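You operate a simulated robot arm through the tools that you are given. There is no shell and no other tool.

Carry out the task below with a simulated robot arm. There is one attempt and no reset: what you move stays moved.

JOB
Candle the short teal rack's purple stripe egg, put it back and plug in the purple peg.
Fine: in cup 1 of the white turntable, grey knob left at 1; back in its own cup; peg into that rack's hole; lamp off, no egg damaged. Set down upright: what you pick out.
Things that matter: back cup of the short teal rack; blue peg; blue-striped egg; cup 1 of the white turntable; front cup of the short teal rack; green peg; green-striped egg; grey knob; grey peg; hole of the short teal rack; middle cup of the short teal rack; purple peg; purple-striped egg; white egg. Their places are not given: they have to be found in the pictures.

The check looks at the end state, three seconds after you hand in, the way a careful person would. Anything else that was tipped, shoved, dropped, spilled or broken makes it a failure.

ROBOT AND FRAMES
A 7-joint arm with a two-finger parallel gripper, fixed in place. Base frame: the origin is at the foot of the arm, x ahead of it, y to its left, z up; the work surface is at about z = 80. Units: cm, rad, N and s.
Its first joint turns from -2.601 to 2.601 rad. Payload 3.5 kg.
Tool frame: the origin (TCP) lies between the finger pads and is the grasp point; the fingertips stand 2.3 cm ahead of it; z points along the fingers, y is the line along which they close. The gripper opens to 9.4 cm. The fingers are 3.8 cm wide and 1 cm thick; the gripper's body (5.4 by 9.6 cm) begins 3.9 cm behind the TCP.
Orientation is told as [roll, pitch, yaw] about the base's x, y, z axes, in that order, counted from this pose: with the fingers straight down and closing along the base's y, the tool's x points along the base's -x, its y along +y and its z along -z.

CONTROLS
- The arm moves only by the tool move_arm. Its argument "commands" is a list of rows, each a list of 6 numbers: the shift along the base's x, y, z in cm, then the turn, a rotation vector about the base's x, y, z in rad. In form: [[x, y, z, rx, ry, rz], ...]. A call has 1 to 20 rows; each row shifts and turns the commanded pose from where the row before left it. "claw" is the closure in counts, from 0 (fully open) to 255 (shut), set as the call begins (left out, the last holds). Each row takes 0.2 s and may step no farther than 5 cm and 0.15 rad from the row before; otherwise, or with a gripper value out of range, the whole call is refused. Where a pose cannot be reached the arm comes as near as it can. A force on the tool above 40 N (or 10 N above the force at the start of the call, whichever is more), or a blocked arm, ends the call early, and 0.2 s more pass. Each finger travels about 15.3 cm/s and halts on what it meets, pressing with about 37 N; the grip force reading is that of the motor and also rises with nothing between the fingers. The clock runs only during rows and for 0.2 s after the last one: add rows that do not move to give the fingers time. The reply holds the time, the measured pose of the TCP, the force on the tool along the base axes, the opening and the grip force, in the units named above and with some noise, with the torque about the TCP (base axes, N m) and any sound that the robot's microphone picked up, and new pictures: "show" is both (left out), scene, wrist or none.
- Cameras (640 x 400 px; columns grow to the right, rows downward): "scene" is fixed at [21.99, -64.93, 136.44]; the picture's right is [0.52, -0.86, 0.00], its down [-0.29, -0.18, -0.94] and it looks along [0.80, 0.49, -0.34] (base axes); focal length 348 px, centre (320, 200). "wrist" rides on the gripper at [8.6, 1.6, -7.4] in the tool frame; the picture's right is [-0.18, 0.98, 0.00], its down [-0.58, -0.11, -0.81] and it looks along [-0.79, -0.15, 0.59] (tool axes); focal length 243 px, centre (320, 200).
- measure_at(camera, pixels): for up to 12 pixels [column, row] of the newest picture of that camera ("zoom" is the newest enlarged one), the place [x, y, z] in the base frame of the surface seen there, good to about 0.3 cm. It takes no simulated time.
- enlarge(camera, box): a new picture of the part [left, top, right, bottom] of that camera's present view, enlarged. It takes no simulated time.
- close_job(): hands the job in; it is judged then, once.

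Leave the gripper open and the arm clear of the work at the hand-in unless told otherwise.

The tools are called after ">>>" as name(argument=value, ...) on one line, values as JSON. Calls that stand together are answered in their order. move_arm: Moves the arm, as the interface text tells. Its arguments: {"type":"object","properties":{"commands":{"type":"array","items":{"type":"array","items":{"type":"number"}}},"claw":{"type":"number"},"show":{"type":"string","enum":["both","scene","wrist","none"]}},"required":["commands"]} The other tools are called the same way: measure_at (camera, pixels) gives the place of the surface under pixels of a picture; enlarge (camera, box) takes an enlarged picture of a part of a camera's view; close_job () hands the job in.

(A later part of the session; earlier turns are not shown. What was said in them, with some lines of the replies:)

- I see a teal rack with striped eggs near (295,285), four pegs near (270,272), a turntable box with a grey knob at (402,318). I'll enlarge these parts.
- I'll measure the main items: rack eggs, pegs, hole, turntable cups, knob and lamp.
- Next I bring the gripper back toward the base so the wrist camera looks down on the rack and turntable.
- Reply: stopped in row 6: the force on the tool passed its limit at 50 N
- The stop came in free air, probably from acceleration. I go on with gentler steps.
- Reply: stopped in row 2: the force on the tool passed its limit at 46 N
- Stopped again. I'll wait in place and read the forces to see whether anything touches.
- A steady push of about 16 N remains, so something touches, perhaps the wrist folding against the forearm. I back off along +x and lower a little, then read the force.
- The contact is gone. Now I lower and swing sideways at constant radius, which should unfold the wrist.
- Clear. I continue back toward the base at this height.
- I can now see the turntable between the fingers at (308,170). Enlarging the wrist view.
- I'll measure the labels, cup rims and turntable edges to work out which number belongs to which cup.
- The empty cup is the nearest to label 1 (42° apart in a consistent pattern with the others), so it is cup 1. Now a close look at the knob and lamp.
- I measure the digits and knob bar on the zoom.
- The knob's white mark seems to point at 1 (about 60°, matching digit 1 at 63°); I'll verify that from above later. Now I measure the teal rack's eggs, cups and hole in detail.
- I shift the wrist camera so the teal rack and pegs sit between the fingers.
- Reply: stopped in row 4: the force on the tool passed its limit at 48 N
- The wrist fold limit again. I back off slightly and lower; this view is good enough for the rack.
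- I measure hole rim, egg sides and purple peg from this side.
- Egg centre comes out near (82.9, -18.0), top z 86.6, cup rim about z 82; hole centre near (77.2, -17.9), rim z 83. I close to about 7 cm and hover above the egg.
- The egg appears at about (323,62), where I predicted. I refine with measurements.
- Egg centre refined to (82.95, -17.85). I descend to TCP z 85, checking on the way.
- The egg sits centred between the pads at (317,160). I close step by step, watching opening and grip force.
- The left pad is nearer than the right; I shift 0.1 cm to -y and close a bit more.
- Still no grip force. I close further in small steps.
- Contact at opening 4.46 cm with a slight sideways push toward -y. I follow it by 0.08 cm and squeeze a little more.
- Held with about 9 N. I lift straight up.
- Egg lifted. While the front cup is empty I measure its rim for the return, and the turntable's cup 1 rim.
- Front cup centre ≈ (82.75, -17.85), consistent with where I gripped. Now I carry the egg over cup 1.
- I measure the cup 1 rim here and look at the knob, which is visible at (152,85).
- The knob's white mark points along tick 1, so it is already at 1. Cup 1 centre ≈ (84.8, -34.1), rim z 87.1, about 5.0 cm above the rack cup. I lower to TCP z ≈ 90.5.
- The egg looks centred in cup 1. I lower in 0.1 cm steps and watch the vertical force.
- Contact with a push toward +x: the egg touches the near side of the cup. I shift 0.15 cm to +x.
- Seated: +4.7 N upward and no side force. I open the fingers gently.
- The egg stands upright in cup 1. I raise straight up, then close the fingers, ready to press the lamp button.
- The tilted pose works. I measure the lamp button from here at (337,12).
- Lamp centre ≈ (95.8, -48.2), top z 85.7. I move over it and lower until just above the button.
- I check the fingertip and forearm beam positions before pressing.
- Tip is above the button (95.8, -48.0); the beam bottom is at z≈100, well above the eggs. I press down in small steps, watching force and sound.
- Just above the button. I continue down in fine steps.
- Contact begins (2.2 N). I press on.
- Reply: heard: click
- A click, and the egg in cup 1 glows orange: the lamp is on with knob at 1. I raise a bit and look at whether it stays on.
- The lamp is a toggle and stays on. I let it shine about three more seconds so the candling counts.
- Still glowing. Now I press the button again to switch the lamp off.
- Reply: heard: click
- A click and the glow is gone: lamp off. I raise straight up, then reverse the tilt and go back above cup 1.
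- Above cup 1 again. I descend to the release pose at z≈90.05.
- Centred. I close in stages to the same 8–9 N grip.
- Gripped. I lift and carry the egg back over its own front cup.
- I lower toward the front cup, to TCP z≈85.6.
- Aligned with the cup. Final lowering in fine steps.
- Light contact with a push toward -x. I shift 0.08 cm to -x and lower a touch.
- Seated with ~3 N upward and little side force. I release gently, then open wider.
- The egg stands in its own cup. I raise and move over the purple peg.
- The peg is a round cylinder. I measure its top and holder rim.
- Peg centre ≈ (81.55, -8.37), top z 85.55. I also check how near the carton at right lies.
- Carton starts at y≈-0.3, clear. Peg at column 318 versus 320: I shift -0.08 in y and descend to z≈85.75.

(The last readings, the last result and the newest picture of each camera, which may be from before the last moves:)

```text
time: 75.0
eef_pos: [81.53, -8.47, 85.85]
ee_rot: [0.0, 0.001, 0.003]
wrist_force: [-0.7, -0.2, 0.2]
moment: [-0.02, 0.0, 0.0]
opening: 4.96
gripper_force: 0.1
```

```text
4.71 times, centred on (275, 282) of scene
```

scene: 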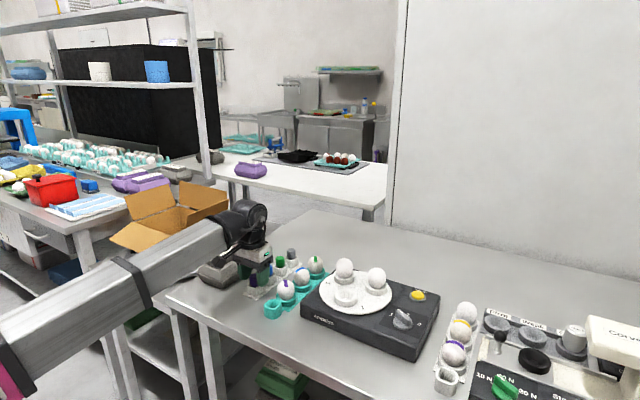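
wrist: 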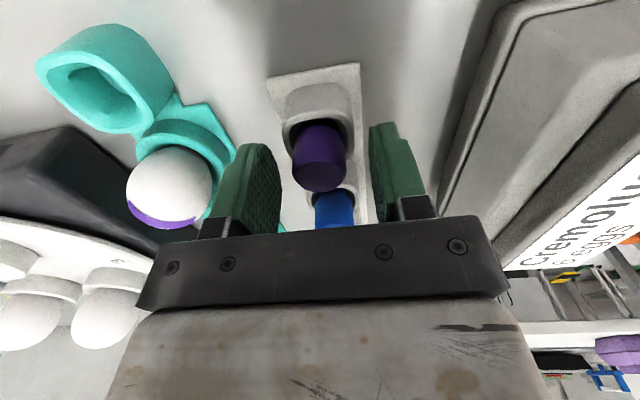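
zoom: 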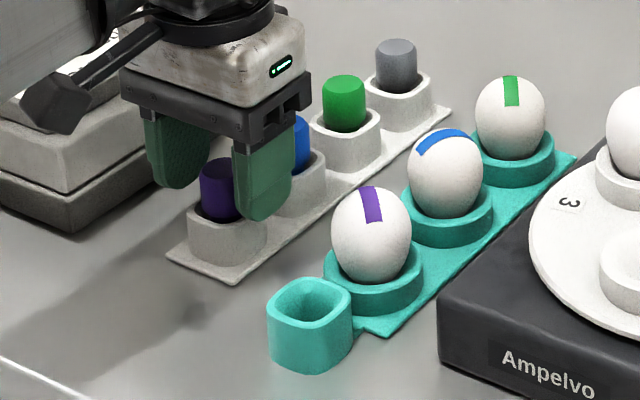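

Peg between the pads. I close in stages.

>>> move_arm(commands=[[0, 0, 0, 0, 0, 0], [0, 0, 0, 0, 0, 0], [0, 0, 0, 0, 0, 0]], claw=180, show="none")

>>> move_arm(commands=[[0, 0, 0, 0, 0, 0], [0, 0, 0, 0, 0, 0]], claw=192, show="wrist")

```text
time: 75.8
eef_pos: [81.58, -8.54, 85.85]
ee_rot: [0.0, -0.001, 0.0]
wrist_force: [-0.4, -0.4, 0.8]
moment: [-0.01, 0.0, -0.02]
opening: 2.77
gripper_force: 0.0
```

```text
time: 76.4
eef_pos: [81.62, -8.43, 85.9]
ee_rot: [0.0, 0.0, 0.002]
wrist_force: [0.7, -0.5, -0.1]
moment: [0.01, -0.02, 0.02]
opening: 2.48
gripper_force: 37.0
```

wrist: 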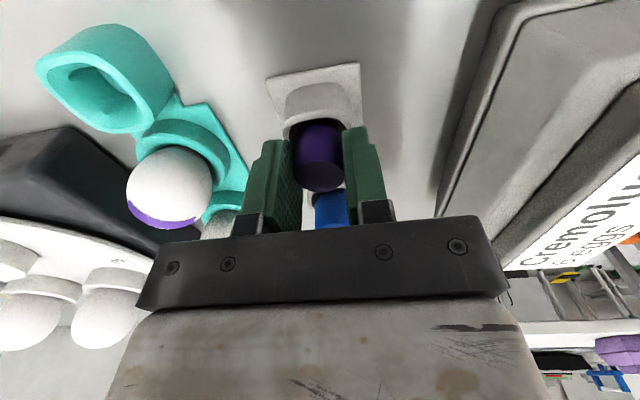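

Peg held at 2.48 cm. I lift it straight out.

>>> move_arm(commands=[[0, 0, 0.3, 0, 0, 0], [0, 0, 0.6, 0, 0, 0], [0, 0, 1.0, 0, 0, 0], [0, 0, 1.3, 0, 0, 0], [0, 0, 1.5, 0, 0, 0], [0, 0, 1.5, 0, 0, 0], [0, 0, 1.5, 0, 0, 0], [0, 0, 1.2, 0, 0, 0], [0, 0, 0.6, 0, 0, 0], [0, 0, 0, 0, 0, 0]])

>>> enlarge(camera="scene", box=[215, 210, 315, 325])

```text
time: 78.6
eef_pos: [81.64, -8.44, 95.33]
ee_rot: [-0.001, 0.0, 0.001]
wrist_force: [0.0, -0.4, -0.4]
moment: [0.0, -0.01, 0.02]
opening: 2.49
gripper_force: 37.2
```

scene: 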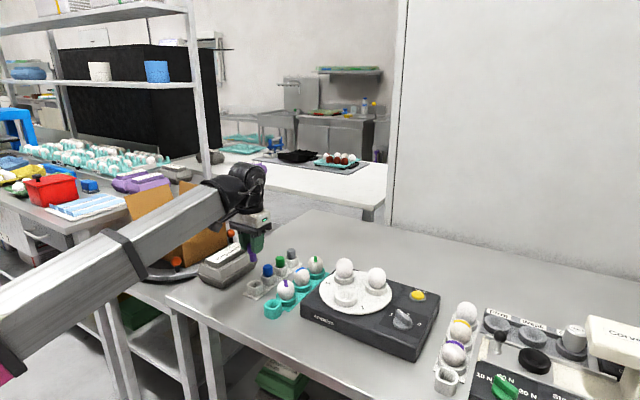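
wrist: 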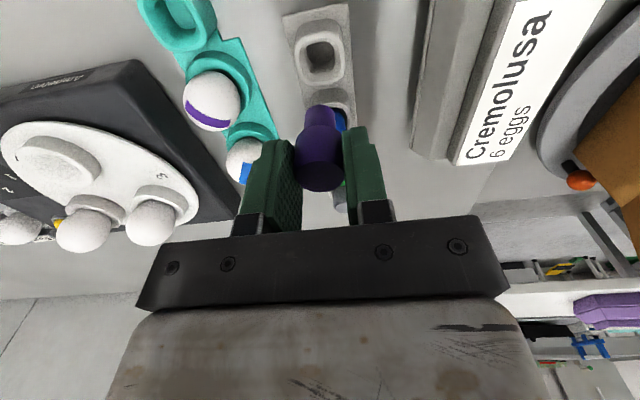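

```text
3.48 times, centred on (265, 268) of scene
```

zoom: 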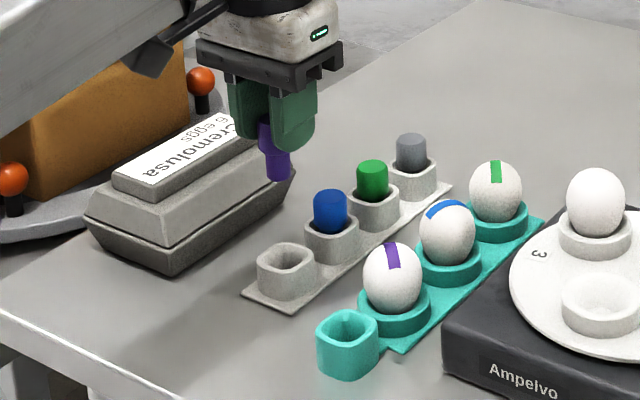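

The peg has a narrower lower stem. I look closely at its shape and at the holder's opening.

>>> enlarge(camera="wrist", box=[260, 20, 380, 210])

>>> enlarge(camera="scene", box=[240, 210, 310, 330])

>>> measure_at(camera="wrist", pixels=[[320, 108], [307, 112], [336, 112], [320, 120], [320, 150], [300, 150], [341, 150], [320, 53], [306, 45], [336, 45], [320, 35], [320, 72]])

```text
2.11 times, centred on (320, 115) of wrist
```

zoom: 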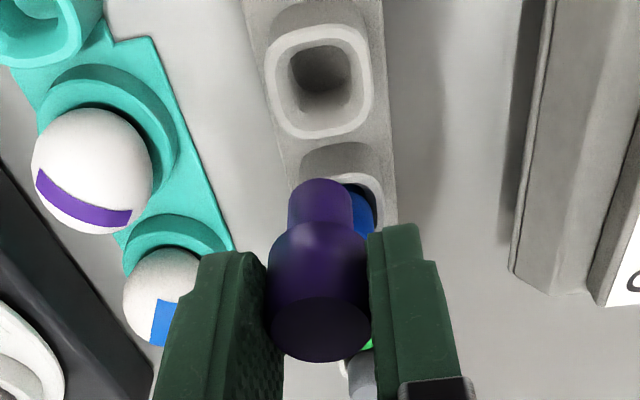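

```text
3.33 times, centred on (275, 270) of scene
```

zoom: 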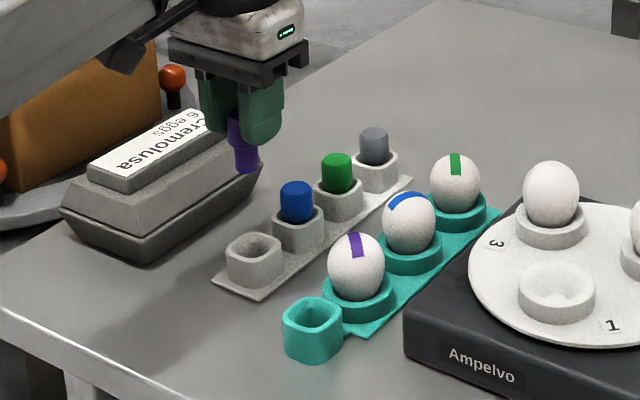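

```text
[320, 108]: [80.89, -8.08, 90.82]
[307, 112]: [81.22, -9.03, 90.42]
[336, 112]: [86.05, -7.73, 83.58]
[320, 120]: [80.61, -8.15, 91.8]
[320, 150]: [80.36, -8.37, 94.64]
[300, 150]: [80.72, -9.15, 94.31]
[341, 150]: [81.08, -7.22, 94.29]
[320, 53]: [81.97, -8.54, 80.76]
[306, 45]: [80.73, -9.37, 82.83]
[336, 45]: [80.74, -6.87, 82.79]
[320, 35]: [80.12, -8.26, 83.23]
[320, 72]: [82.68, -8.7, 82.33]
```

A round head (2.5 cm) with a narrower round stem reaching about 5 cm below the TCP, so yaw does not matter. I carry it over the teal rack's hole.

>>> move_arm(commands=[[-0.2, -0.5, 0, 0, 0, 0], [-0.5, -1.0, 0, 0, 0, 0], [-0.7, -1.5, 0, 0, 0, 0], [-0.8, -1.7, 0, 0, 0, 0], [-0.8, -1.7, 0, 0, 0, 0], [-0.6, -1.5, 0, 0, 0, 0], [-0.5, -1.0, 0, 0, 0, 0], [-0.25, -0.56, 0, 0, 0, 0], [0, 0, 0, 0, 0, 0], [0, 0, 0, 0, 0, 0]])

>>> enlarge(camera="wrist", box=[240, 0, 400, 110])

```text
time: 80.8
eef_pos: [77.2, -17.84, 95.33]
ee_rot: [-0.002, -0.001, 0.001]
wrist_force: [-0.4, -0.8, 0.0]
moment: [-0.01, -0.02, -0.01]
opening: 2.51
gripper_force: 37.1
```

scene: 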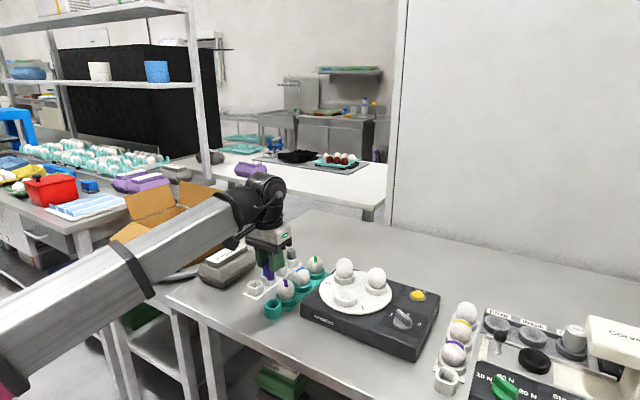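
wrist: 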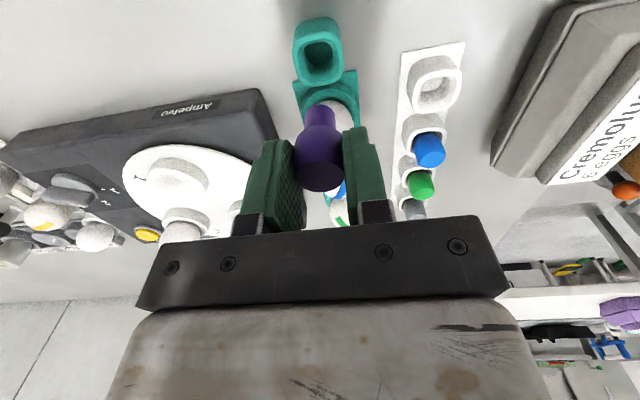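

```text
3.64 times, centred on (320, 55) of wrist
```

zoom: 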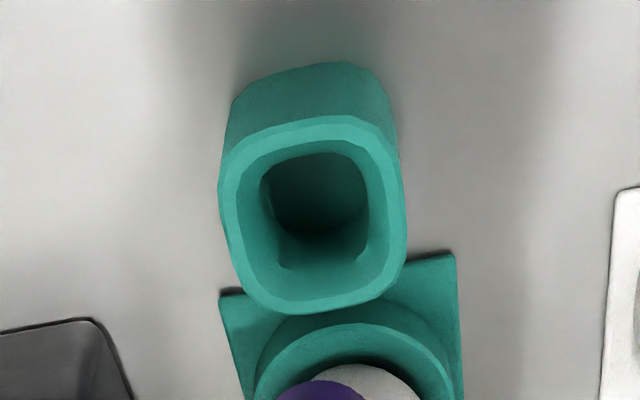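

I measure the hole's rim precisely.

>>> measure_at(camera="zoom", pixels=[[312, 120], [312, 135], [320, 305], [320, 285], [228, 210], [245, 210], [402, 210], [380, 205], [240, 150], [385, 140], [260, 295], [385, 285]])

>>> measure_at(camera="wrist", pixels=[[320, 104], [306, 112], [335, 112], [320, 125], [320, 145], [300, 150], [340, 150], [320, 175]])

```text
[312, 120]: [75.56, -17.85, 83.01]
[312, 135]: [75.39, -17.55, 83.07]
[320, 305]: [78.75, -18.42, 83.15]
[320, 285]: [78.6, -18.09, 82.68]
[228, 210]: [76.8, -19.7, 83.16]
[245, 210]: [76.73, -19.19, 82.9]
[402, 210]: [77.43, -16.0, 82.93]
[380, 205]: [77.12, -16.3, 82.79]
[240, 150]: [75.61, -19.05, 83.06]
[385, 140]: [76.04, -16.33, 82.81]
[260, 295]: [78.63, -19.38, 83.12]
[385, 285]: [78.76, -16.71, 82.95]
```

```text
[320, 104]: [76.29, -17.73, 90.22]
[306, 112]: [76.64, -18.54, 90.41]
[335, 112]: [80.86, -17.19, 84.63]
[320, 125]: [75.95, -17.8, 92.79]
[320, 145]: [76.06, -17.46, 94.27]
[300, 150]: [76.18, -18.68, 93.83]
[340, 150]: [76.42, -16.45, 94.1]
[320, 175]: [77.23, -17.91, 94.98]
```

Hole centre ≈ (77.2, -17.86); the TCP is right over it. I lower to just above the rim (TCP z≈88.6).

>>> move_arm(commands=[[0, 0, -0.5, 0, 0, 0], [0, 0, -1.0, 0, 0, 0], [0, 0, -1.3, 0, 0, 0], [0, 0, -1.3, 0, 0, 0], [0, 0, -1.2, 0, 0, 0], [0, 0, -0.9, 0, 0, 0], [0, 0, -0.5, 0, 0, 0], [0, 0, 0, 0, 0, 0]])

>>> enlarge(camera="scene", box=[240, 240, 320, 330])

>>> enlarge(camera="wrist", box=[240, 40, 400, 200])

```text
time: 82.6
eef_pos: [77.39, -17.69, 88.7]
ee_rot: [-0.002, -0.001, 0.003]
wrist_force: [0.2, -0.5, -0.4]
moment: [0.0, 0.01, -0.01]
opening: 2.47
gripper_force: 37.1
```

scene: 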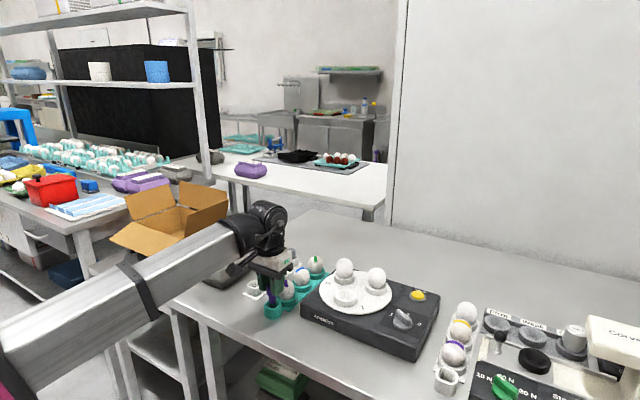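
wrist: 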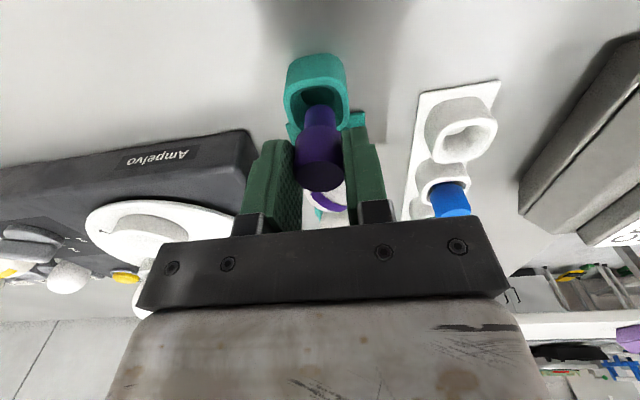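

```text
4.44 times, centred on (280, 285) of scene
```

zoom: 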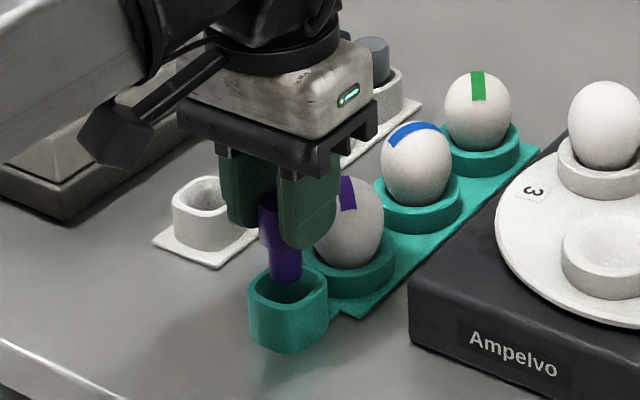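

```text
2.50 times, centred on (320, 120) of wrist
```

zoom: 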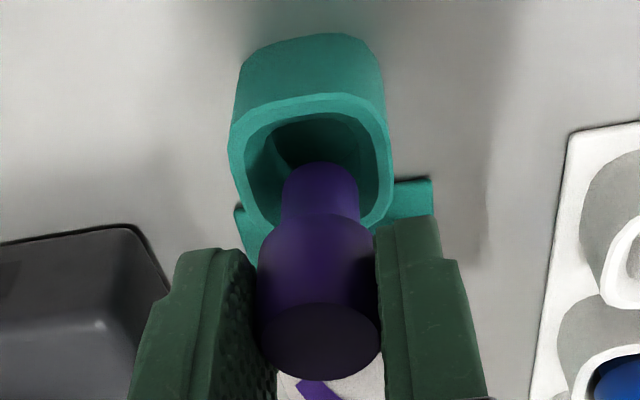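

The stem is lined up with the hole. I insert slowly.

>>> move_arm(commands=[[-0.05, -0.03, -0.3, 0, 0, 0], [0, 0, -0.3, 0, 0, 0], [0, 0, -0.3, 0, 0, 0], [0, 0, -0.3, 0, 0, 0], [0, 0, -0.3, 0, 0, 0], [0, 0, -0.3, 0, 0, 0], [0, 0, 0, 0, 0, 0]], show="wrist")

```text
time: 84.2
eef_pos: [77.24, -17.88, 86.98]
ee_rot: [0.0, 0.0, 0.002]
wrist_force: [1.0, 0.3, 0.7]
moment: [0.0, -0.02, -0.04]
opening: 2.51
gripper_force: 36.6
```

wrist: 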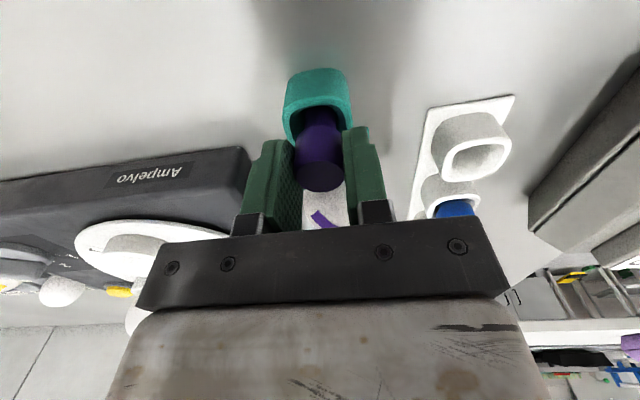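

No resistance, the stem is in. I go on to about z 86.0 in small steps.

>>> move_arm(commands=[[0, 0, -0.25, 0, 0, 0], [0, 0, -0.25, 0, 0, 0], [0, 0, -0.2, 0, 0, 0], [0, 0, -0.15, 0, 0, 0], [0, 0, 0, 0, 0, 0]], show="none")

```text
time: 85.4
eef_pos: [77.2, -17.82, 85.96]
ee_rot: [0.0, 0.001, 0.001]
wrist_force: [0.6, 0.1, 0.5]
moment: [-0.02, -0.04, -0.01]
opening: 2.48
gripper_force: 36.6
```

>>> move_arm(commands=[[0, 0, -0.1, 0, 0, 0], [0, 0, -0.05, 0, 0, 0], [0, 0, 0, 0, 0, 0]], show="none")

```text
time: 86.2
eef_pos: [77.23, -17.91, 85.87]
ee_rot: [0.0, 0.0, 0.002]
wrist_force: [-0.3, -1.0, 12.2]
moment: [-0.05, -0.01, 0.01]
opening: 2.52
gripper_force: 37.0
```

Seated firmly (12 N upward at the same depth as in its holder). I relieve slightly and open.

>>> move_arm(commands=[[0, 0, 0.06, 0, 0, 0], [0, 0, 0, 0, 0, 0]], show="none")

>>> move_arm(commands=[[0, 0, 0, 0, 0, 0], [0, 0, 0, 0, 0, 0]], claw=176, show="none")

>>> move_arm(commands=[[0, 0, 0, 0, 0, 0], [0, 0, 0, 0, 0, 0], [0, 0, 0, 0, 0, 0]], claw=130, show="both")

>>> enlarge(camera="scene", box=[240, 240, 320, 330])

```text
time: 86.8
eef_pos: [77.22, -17.89, 85.83]
ee_rot: [0.001, 0.001, 0.002]
wrist_force: [0.5, -1.4, 4.0]
moment: [-0.07, -0.07, -0.01]
opening: 2.53
gripper_force: 36.6
```

```text
time: 87.4
eef_pos: [77.11, -17.88, 85.85]
ee_rot: [-0.001, 0.001, 0.003]
wrist_force: [0.4, -0.2, -1.0]
moment: [0.03, 0.0, -0.01]
opening: 2.9
gripper_force: 0.0
```

```text
time: 88.2
eef_pos: [77.2, -17.8, 85.86]
ee_rot: [0.001, 0.001, 0.004]
wrist_force: [-0.2, 0.0, 0.4]
moment: [0.02, 0.02, 0.0]
opening: 4.59
gripper_force: 0.0
```

scene: 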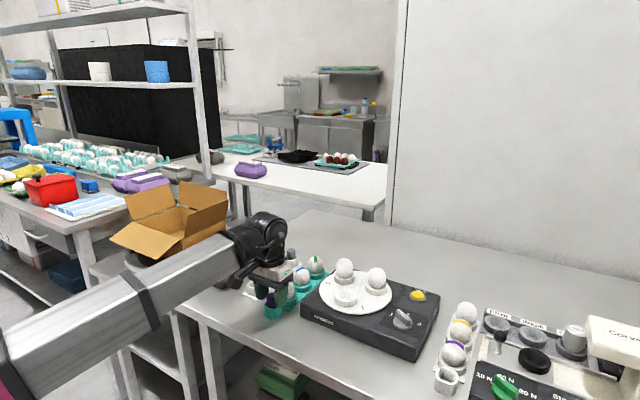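
wrist: 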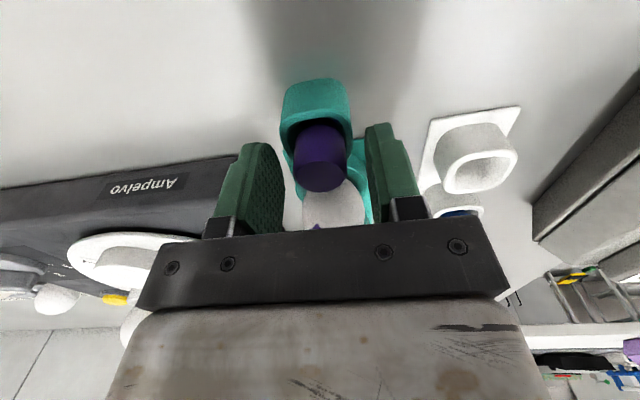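

```text
4.44 times, centred on (280, 285) of scene
```

zoom: 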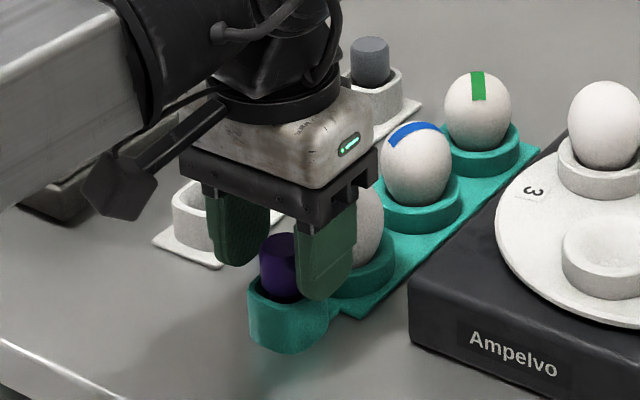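

The peg stands upright in the hole. I raise straight up and open fully once clear.

>>> move_arm(commands=[[0, 0, 0.4, 0, 0, 0], [0, 0, 0.8, 0, 0, 0], [0, 0, 1.2, 0, 0, 0], [0, 0, 1.5, 0, 0, 0], [0, 0, 1.5, 0, 0, 0], [0, 0, 1.5, 0, 0, 0], [0, 0, 1.5, 0, 0, 0], [0, 0, 1.5, 0, 0, 0], [0, 0, 1.2, 0, 0, 0], [0, 0, 0.8, 0, 0, 0], [0, 0, 0.4, 0, 0, 0], [0, 0, 0, 0, 0, 0]], show="none")

>>> move_arm(commands=[[0, 0.6, 0, 0, 0, 0], [0, 1.2, 0, 0, 0, 0], [0, 1.8, 0, 0, 0, 0], [0, 2, 0, 0, 0, 0], [0, 2, 0, 0, 0, 0], [0, 2, 0, 0, 0, 0], [0, 1.4, 0, 0, 0, 0], [0, 0.6, 0, 0, 0, 0], [0, 0, 0, 0, 0, 0]], claw=0)

>>> enlarge(camera="scene", box=[235, 240, 335, 325])

>>> enlarge(camera="scene", box=[300, 245, 450, 365])

```text
time: 90.8
eef_pos: [77.24, -17.83, 98.12]
ee_rot: [0.001, 0.001, 0.002]
wrist_force: [-0.3, 0.2, 0.2]
moment: [-0.03, -0.03, 0.02]
opening: 4.6
gripper_force: 0.1
```

```text
time: 92.8
eef_pos: [77.22, -6.43, 98.23]
ee_rot: [0.0, 0.001, 0.001]
wrist_force: [-0.8, 0.2, -0.4]
moment: [0.02, -0.04, 0.02]
opening: 9.41
gripper_force: 0.1
```

scene: 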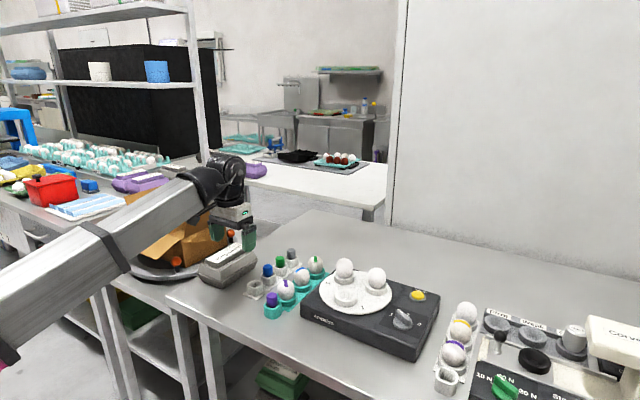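
wrist: 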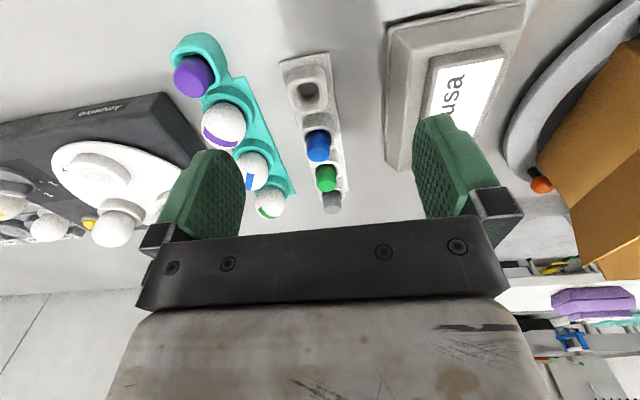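

```text
4.71 times, centred on (285, 282) of scene
```

zoom: 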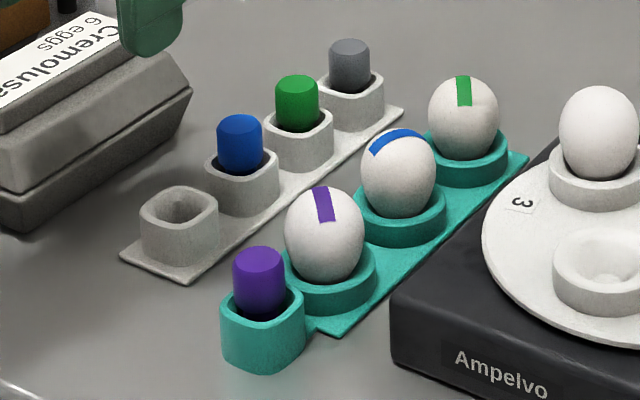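

```text
3.33 times, centred on (375, 305) of scene
```

zoom: 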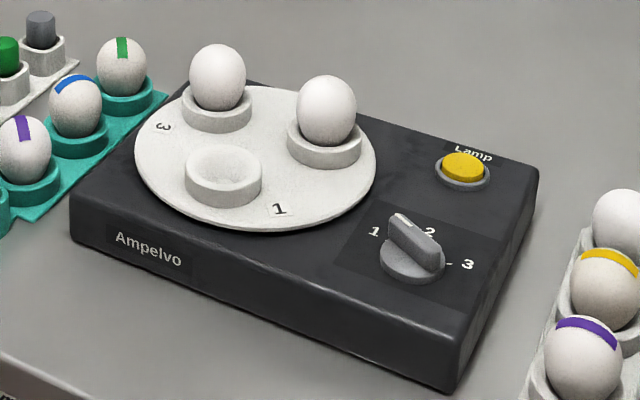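

Everything is in place: the purple-striped egg stands in its front cup, the purple peg is in the rack's hole, and the knob is at 1. The lamp is off, the other eggs and pegs are untouched, and the gripper is open and clear. I hand in.

>>> close_job()

```text
The job is handed in.
```

The job is done and handed in. The result of the check hasn't come back.

- **Candling:** I put the purple-striped egg in cup 1 of the white turntable. The grey knob was already at 1, so I left it there. The lamp came on with a click, the egg glowed orange for about 5 seconds, and a second press turned the lamp off.
- **Egg:** It is back upright in the front cup of the short teal rack. I gripped it at about 9 N and saw no damage.
- **Peg:** The purple peg stands upright and fully seated in that rack's hole.
- **Everything else:** In the last pictures, the other eggs and pegs and the turntable look unmoved. The gripper is open and clear of the work.

Early on, three moves stopped on the force limit, at 46 to 50 N. Each happened with the tool in open air as the arm pulled back toward its base, probably the wrist folding against the forearm. I saw nothing on the table get touched.
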